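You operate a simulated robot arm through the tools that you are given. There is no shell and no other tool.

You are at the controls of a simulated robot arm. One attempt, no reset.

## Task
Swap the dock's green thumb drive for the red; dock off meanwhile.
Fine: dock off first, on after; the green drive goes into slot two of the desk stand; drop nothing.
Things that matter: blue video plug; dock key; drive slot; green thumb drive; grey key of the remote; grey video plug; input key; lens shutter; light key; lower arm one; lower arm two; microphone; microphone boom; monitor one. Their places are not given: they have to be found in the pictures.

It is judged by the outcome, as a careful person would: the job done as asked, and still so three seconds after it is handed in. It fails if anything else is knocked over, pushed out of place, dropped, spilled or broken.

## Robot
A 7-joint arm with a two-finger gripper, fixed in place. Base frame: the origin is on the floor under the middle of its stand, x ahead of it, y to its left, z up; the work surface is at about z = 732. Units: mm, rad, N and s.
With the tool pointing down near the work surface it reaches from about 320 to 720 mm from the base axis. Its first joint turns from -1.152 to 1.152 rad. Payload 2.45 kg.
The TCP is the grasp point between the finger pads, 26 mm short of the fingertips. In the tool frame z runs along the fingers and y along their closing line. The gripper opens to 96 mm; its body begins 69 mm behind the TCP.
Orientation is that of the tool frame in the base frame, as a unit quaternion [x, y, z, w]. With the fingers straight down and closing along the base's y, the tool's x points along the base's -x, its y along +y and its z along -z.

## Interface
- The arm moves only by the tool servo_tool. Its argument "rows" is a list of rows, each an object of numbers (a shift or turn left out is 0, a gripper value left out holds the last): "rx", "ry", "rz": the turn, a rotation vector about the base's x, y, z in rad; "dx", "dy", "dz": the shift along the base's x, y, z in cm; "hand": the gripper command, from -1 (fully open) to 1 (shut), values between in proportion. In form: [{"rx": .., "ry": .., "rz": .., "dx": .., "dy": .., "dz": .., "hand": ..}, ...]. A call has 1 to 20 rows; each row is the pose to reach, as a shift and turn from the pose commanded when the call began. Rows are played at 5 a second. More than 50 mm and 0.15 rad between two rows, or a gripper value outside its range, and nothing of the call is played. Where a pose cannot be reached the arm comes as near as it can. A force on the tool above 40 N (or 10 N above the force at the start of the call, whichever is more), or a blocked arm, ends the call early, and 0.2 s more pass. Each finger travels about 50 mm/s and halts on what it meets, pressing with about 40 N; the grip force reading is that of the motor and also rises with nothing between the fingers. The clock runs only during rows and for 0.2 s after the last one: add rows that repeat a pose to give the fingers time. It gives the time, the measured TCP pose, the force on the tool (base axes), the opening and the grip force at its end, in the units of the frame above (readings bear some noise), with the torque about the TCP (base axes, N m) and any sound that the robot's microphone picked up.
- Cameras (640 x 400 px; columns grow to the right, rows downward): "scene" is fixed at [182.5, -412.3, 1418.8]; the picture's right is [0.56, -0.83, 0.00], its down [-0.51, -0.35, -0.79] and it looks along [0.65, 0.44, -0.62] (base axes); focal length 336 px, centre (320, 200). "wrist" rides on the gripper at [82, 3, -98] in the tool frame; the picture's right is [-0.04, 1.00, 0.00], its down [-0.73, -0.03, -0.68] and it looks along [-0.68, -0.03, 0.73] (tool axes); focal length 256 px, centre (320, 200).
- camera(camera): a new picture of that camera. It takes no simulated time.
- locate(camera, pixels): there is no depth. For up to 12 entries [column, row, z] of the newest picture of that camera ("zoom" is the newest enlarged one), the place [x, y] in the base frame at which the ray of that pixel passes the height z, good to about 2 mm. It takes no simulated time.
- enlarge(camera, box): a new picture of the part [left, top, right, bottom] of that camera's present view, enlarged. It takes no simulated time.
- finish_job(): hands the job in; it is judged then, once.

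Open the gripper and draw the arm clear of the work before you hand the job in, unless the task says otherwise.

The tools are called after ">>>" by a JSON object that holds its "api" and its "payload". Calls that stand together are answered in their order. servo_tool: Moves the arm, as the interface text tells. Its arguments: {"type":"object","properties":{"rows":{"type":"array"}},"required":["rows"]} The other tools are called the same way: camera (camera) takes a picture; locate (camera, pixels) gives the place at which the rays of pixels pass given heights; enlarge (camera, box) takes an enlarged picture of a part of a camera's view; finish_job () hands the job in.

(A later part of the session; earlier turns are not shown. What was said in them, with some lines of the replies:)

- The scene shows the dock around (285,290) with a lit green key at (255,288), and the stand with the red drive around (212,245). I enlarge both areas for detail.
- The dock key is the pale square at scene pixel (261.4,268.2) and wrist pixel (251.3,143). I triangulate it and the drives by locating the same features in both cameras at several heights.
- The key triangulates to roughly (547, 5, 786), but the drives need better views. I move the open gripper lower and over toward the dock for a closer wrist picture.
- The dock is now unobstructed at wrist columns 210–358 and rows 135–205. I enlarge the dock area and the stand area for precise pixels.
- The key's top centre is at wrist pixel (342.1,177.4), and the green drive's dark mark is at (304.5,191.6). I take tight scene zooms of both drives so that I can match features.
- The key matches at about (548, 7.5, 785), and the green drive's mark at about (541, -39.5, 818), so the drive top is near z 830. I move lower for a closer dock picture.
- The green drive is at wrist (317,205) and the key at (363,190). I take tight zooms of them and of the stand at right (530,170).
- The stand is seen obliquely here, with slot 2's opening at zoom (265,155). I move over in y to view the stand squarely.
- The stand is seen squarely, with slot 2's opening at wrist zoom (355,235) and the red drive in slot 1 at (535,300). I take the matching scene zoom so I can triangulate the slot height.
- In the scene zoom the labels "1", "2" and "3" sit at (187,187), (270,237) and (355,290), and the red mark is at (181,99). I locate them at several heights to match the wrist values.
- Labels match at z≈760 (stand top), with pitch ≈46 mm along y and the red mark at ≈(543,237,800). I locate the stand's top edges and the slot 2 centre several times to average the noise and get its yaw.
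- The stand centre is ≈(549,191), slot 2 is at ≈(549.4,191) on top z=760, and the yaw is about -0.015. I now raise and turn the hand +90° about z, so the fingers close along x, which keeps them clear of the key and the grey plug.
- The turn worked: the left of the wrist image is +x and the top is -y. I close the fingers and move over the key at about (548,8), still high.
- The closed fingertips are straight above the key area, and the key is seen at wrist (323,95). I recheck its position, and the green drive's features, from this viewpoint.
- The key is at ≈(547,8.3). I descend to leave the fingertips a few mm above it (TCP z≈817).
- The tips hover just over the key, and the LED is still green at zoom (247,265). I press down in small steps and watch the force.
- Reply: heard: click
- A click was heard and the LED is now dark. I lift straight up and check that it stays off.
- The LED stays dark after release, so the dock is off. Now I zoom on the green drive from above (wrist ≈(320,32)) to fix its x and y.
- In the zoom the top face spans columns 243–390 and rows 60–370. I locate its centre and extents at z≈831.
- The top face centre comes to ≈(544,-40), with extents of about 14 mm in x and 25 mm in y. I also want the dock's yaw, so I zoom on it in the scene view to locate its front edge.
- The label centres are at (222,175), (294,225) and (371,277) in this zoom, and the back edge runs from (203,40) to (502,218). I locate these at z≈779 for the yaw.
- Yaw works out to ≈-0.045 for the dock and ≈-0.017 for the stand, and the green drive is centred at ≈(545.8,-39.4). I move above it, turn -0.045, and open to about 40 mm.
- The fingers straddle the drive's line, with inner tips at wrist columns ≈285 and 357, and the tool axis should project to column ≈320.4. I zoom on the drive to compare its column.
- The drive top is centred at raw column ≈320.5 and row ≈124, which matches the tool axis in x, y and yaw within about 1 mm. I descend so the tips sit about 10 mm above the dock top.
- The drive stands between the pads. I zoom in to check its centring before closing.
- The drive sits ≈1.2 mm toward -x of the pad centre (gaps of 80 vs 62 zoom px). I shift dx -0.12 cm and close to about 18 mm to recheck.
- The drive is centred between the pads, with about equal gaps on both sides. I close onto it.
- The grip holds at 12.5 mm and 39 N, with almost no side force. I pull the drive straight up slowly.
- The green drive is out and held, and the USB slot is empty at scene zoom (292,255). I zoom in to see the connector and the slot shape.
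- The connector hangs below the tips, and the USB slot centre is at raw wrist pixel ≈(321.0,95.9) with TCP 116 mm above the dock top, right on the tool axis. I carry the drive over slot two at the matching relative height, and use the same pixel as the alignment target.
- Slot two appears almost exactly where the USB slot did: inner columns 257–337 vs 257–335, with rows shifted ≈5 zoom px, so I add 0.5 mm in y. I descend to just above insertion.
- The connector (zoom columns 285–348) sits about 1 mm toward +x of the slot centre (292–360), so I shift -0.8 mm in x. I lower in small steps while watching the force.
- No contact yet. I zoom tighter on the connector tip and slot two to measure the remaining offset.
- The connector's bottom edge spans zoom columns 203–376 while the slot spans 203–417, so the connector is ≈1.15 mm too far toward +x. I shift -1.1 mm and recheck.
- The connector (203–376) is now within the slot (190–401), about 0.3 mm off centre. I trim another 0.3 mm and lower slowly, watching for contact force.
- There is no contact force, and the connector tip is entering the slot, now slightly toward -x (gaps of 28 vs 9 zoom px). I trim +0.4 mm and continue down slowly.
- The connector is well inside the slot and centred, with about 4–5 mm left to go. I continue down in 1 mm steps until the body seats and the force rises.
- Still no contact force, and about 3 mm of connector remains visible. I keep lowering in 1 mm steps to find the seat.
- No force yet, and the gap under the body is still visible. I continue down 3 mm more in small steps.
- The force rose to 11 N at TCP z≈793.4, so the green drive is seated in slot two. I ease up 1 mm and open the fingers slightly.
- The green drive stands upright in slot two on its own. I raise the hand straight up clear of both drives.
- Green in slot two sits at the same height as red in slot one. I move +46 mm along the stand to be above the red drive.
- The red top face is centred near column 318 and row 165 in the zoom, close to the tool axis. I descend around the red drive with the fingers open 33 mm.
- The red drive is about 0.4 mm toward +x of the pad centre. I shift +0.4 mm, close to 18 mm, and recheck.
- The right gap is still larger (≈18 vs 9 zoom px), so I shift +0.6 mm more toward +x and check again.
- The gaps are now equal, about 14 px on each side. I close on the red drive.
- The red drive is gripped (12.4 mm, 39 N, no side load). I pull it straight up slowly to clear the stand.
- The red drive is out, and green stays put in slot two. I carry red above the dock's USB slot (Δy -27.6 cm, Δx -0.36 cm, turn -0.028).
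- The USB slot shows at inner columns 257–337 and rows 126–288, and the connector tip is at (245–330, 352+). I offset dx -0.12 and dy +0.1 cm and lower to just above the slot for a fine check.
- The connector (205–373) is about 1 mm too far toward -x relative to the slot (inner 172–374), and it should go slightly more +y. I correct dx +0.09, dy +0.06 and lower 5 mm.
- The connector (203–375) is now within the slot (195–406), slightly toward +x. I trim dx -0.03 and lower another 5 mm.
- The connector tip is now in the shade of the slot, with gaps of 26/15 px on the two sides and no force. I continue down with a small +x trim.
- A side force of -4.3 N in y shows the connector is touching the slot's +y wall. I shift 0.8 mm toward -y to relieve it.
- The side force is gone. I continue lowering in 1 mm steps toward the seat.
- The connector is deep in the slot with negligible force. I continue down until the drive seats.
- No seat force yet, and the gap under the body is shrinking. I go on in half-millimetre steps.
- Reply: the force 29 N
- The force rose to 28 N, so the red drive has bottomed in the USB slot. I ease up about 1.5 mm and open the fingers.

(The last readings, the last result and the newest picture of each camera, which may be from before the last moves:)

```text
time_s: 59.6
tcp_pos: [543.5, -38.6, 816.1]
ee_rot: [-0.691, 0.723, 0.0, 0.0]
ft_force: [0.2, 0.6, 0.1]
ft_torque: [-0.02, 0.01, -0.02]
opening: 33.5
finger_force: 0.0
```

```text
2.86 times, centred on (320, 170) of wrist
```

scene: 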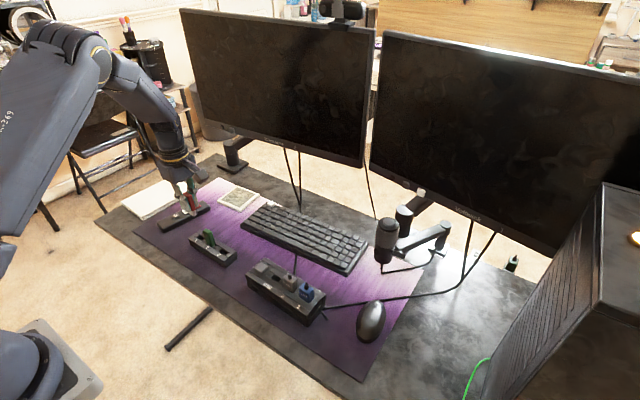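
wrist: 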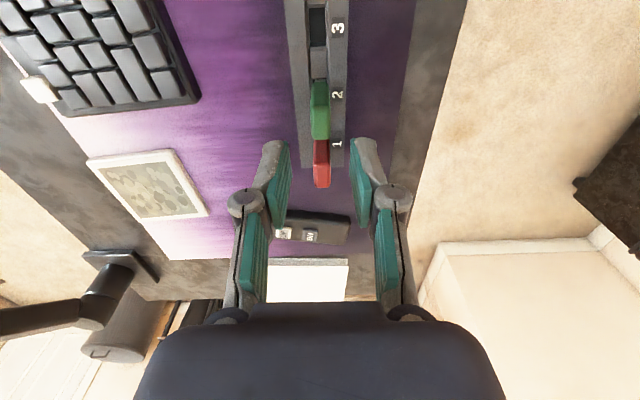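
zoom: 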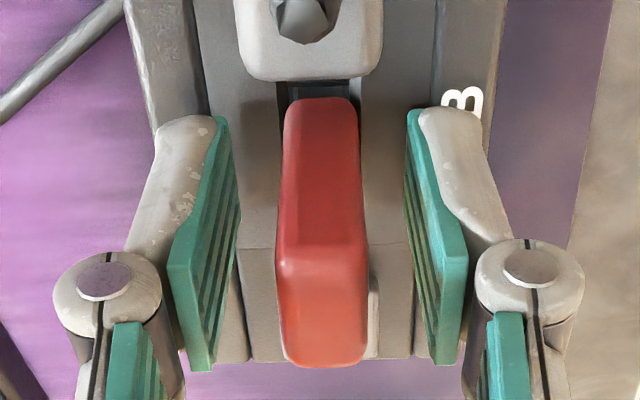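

The red drive stands freely in the USB slot. I lift the open hand straight up, clear of the drive.

>>> {"api": "servo_tool", "payload": {"rows": [{"dz": 1}, {"dz": 2.5}, {"dz": 4.5}, {"dz": 6.5}, {"dz": 8}, {"dz": 8}]}}

>>> {"api": "enlarge", "payload": {"camera": "scene", "box": [240, 245, 336, 327]}}

>>> {"api": "enlarge", "payload": {"camera": "wrist", "box": [270, 60, 370, 160]}}

```text
time_s: 61.0
tcp_pos: [543.7, -39.1, 896.4]
ee_rot: [-0.692, 0.722, 0.0, 0.0]
ft_force: [0.4, 0.2, -0.1]
ft_torque: [0.04, 0.0, -0.01]
opening: 33.8
finger_force: 0.1
```

```text
4.88 times, centred on (288, 286) of scene
```

zoom: 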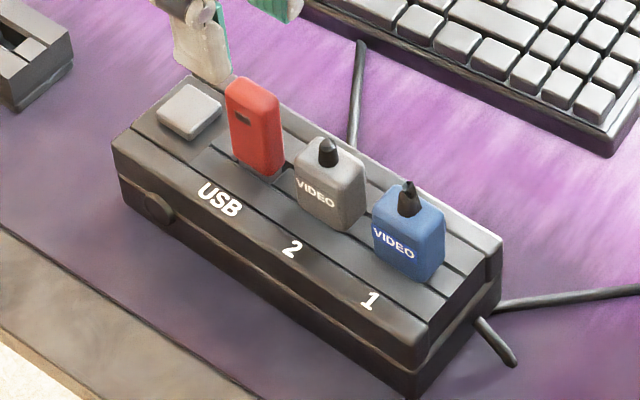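

```text
4.00 times, centred on (320, 110) of wrist
```

zoom: 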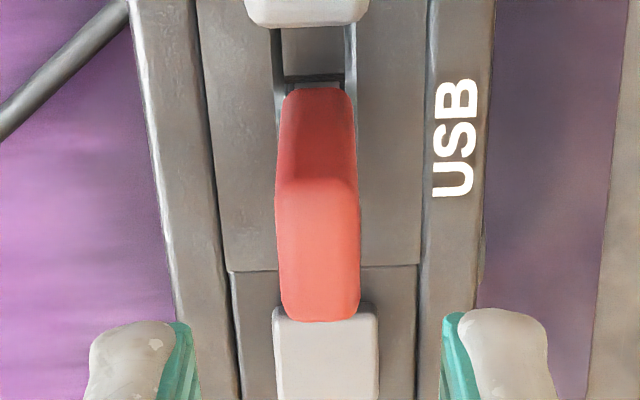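

The red drive is seated like the green was, and the dock hasn't moved. Now I close the fingers and move over the dock key, at the same place that I pressed before.

>>> {"api": "servo_tool", "payload": {"rows": [{"dx": 0.1, "dy": 1.5, "hand": 0.5}, {"dx": 0.2, "dy": 3, "hand": 0.8}, {"dx": 0.29, "dy": 4.7, "hand": 1}, {"dx": 0.29, "dy": 4.7, "hand": 1}, {"dx": 0.29, "dy": 4.7, "dz": -2, "hand": 1}, {"dx": 0.29, "dy": 4.7, "dz": -4, "hand": 1}, {"dx": 0.29, "dy": 4.7, "dz": -6, "hand": 1}, {"dx": 0.29, "dy": 4.7, "dz": -7.5, "hand": 1}, {"dx": 0.29, "dy": 4.7, "dz": -7.9, "hand": 1}, {"dx": 0.29, "dy": 4.7, "dz": -7.9, "hand": 1}]}}

>>> {"api": "enlarge", "payload": {"camera": "scene", "box": [235, 235, 315, 305]}}

>>> {"api": "camera", "payload": {"camera": "wrist"}}

```text
time_s: 63.2
tcp_pos: [547.5, 8.2, 818.0]
ee_rot: [-0.692, 0.722, 0.0, 0.0]
ft_force: [0.0, 0.7, -0.8]
ft_torque: [0.0, 0.0, -0.01]
opening: 6.0
finger_force: 28.2
```

```text
5.71 times, centred on (275, 270) of scene
```

zoom: 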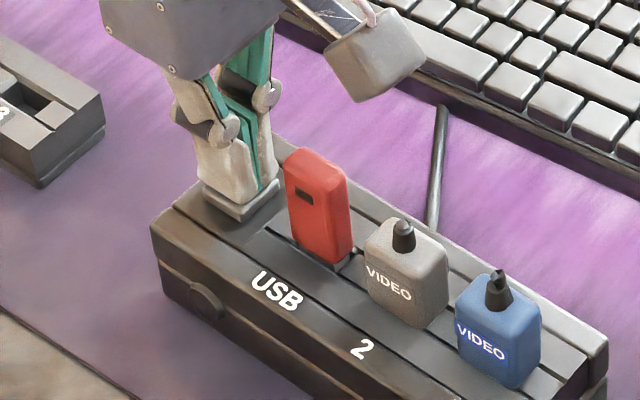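

```text
taken
```

wrist: 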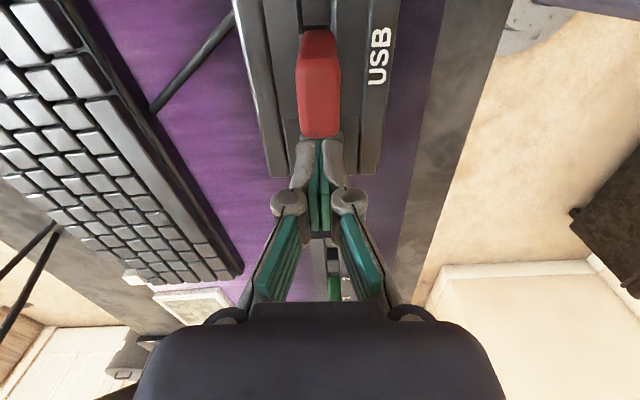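

The tips hover over the key, and the red drive is untouched. I press down in small steps, as before.

>>> {"api": "servo_tool", "payload": {"rows": [{"dz": -0.1}, {"dz": -0.2}, {"dz": -0.3}, {"dz": -0.4}, {"dz": -0.5}, {"dz": -0.6}]}}

>>> {"api": "enlarge", "payload": {"camera": "scene", "box": [220, 215, 332, 325]}}

```text
time_s: 64.6
tcp_pos: [546.6, 7.2, 812.3]
ee_rot: [-0.691, 0.723, 0.001, 0.0]
ft_force: [-0.3, 2.5, 11.0]
ft_torque: [0.05, 0.0, 0.0]
opening: 5.9
finger_force: 28.5
heard: click
```

```text
3.64 times, centred on (276, 270) of scene
```

zoom: 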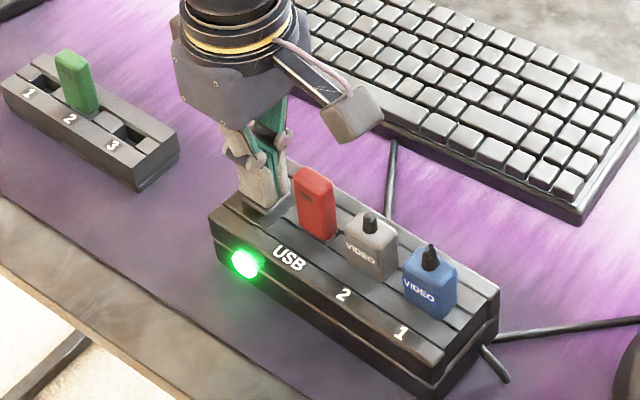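

A click was heard and the LED is green again at zoom (246,262). I lift straight up and draw the arm back, clear of the work.

>>> {"api": "servo_tool", "payload": {"rows": [{"dz": 0.5}, {"dz": 1.5}, {"dz": 3.5}, {"dz": 6}, {"dz": 9}, {"dz": 12}, {"dz": 15, "dx": -1}, {"dz": 17, "dx": -4, "hand": 0.5}, {"dz": 18, "dx": -7, "hand": 0}, {"dz": 18, "dx": -10, "dy": 3, "hand": -0.5}, {"dz": 18, "dx": -12, "dy": 6, "hand": -0.5}, {"dz": 18, "dx": -12, "dy": 6, "hand": -0.5}, {"dz": 18, "dx": -12, "dy": 6, "hand": -0.5}]}}

>>> {"api": "camera", "payload": {"camera": "scene"}}

>>> {"api": "enlarge", "payload": {"camera": "scene", "box": [180, 210, 340, 325]}}

>>> {"api": "camera", "payload": {"camera": "wrist"}}

```text
time_s: 67.4
tcp_pos: [427.8, 69.0, 991.9]
ee_rot: [-0.691, 0.723, 0.001, 0.0]
ft_force: [-0.5, 0.3, 0.1]
ft_torque: [-0.01, -0.03, 0.02]
opening: 72.2
finger_force: 0.1
```

```text
taken
```

scene: 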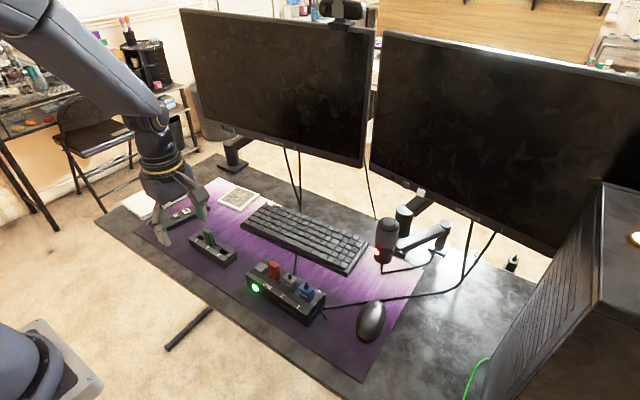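

```text
3.48 times, centred on (260, 268) of scene
```

zoom: 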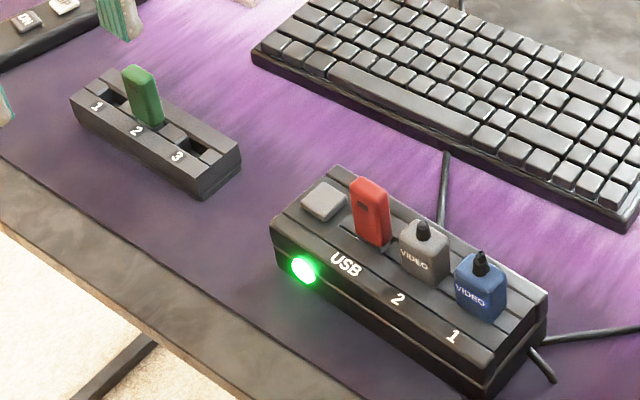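

```text
taken
```

wrist: 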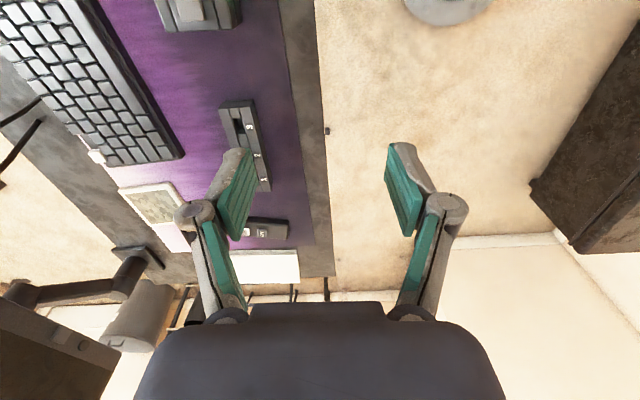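

The LED is green, red is in the USB slot, and green is in slot two. I make one last close check of the seating depth against the original view of the green drive.

>>> {"api": "enlarge", "payload": {"camera": "scene", "box": [250, 255, 298, 285]}}

>>> {"api": "enlarge", "payload": {"camera": "scene", "box": [186, 215, 242, 270]}}

```text
13.33 times, centred on (274, 270) of scene
```

zoom: 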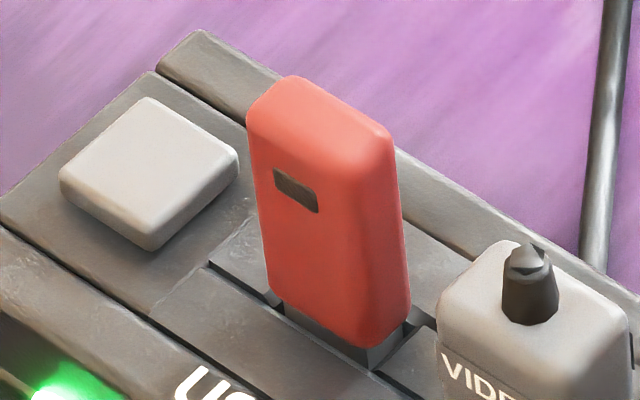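

```text
7.27 times, centred on (214, 242) of scene
```

zoom: 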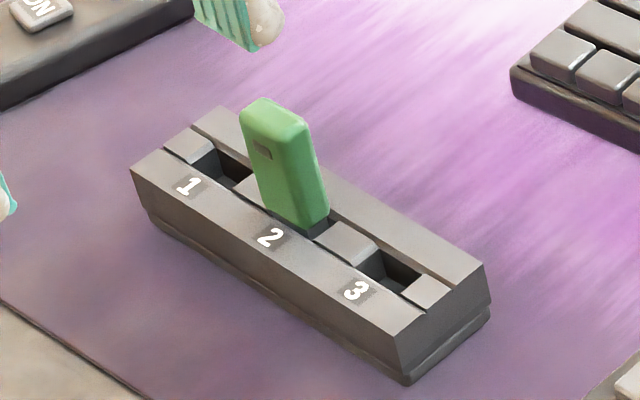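

The red drive sits exactly where the green one was (mark at (297,190)), green is seated in slot two, and the dock and stand haven't moved. The dock is on, and the hand is open and well clear, so I hand the job in.

>>> {"api": "finish_job", "payload": {}}

```text
The job is handed in.
```

The swap is done and handed in. The red thumb drive is in the dock's USB slot, and the green one is in slot two of the desk stand.

- **Dock power:** I pressed the dock key first, and its light stayed dark the whole time the drives were being moved. I pressed it again afterwards, and the light is green.
- **Seating:** I pushed both drives down until they bottomed out. In the last picture the red drive sits where the green one used to be, and the green one is upright in slot two.
- **Everything else:** nothing was dropped. In the last pictures the dock, stand, video plugs and key look the same as before. The microphone's red light was out while the dock was off and is lit again now.

The gripper is open and drawn back clear of the desk.
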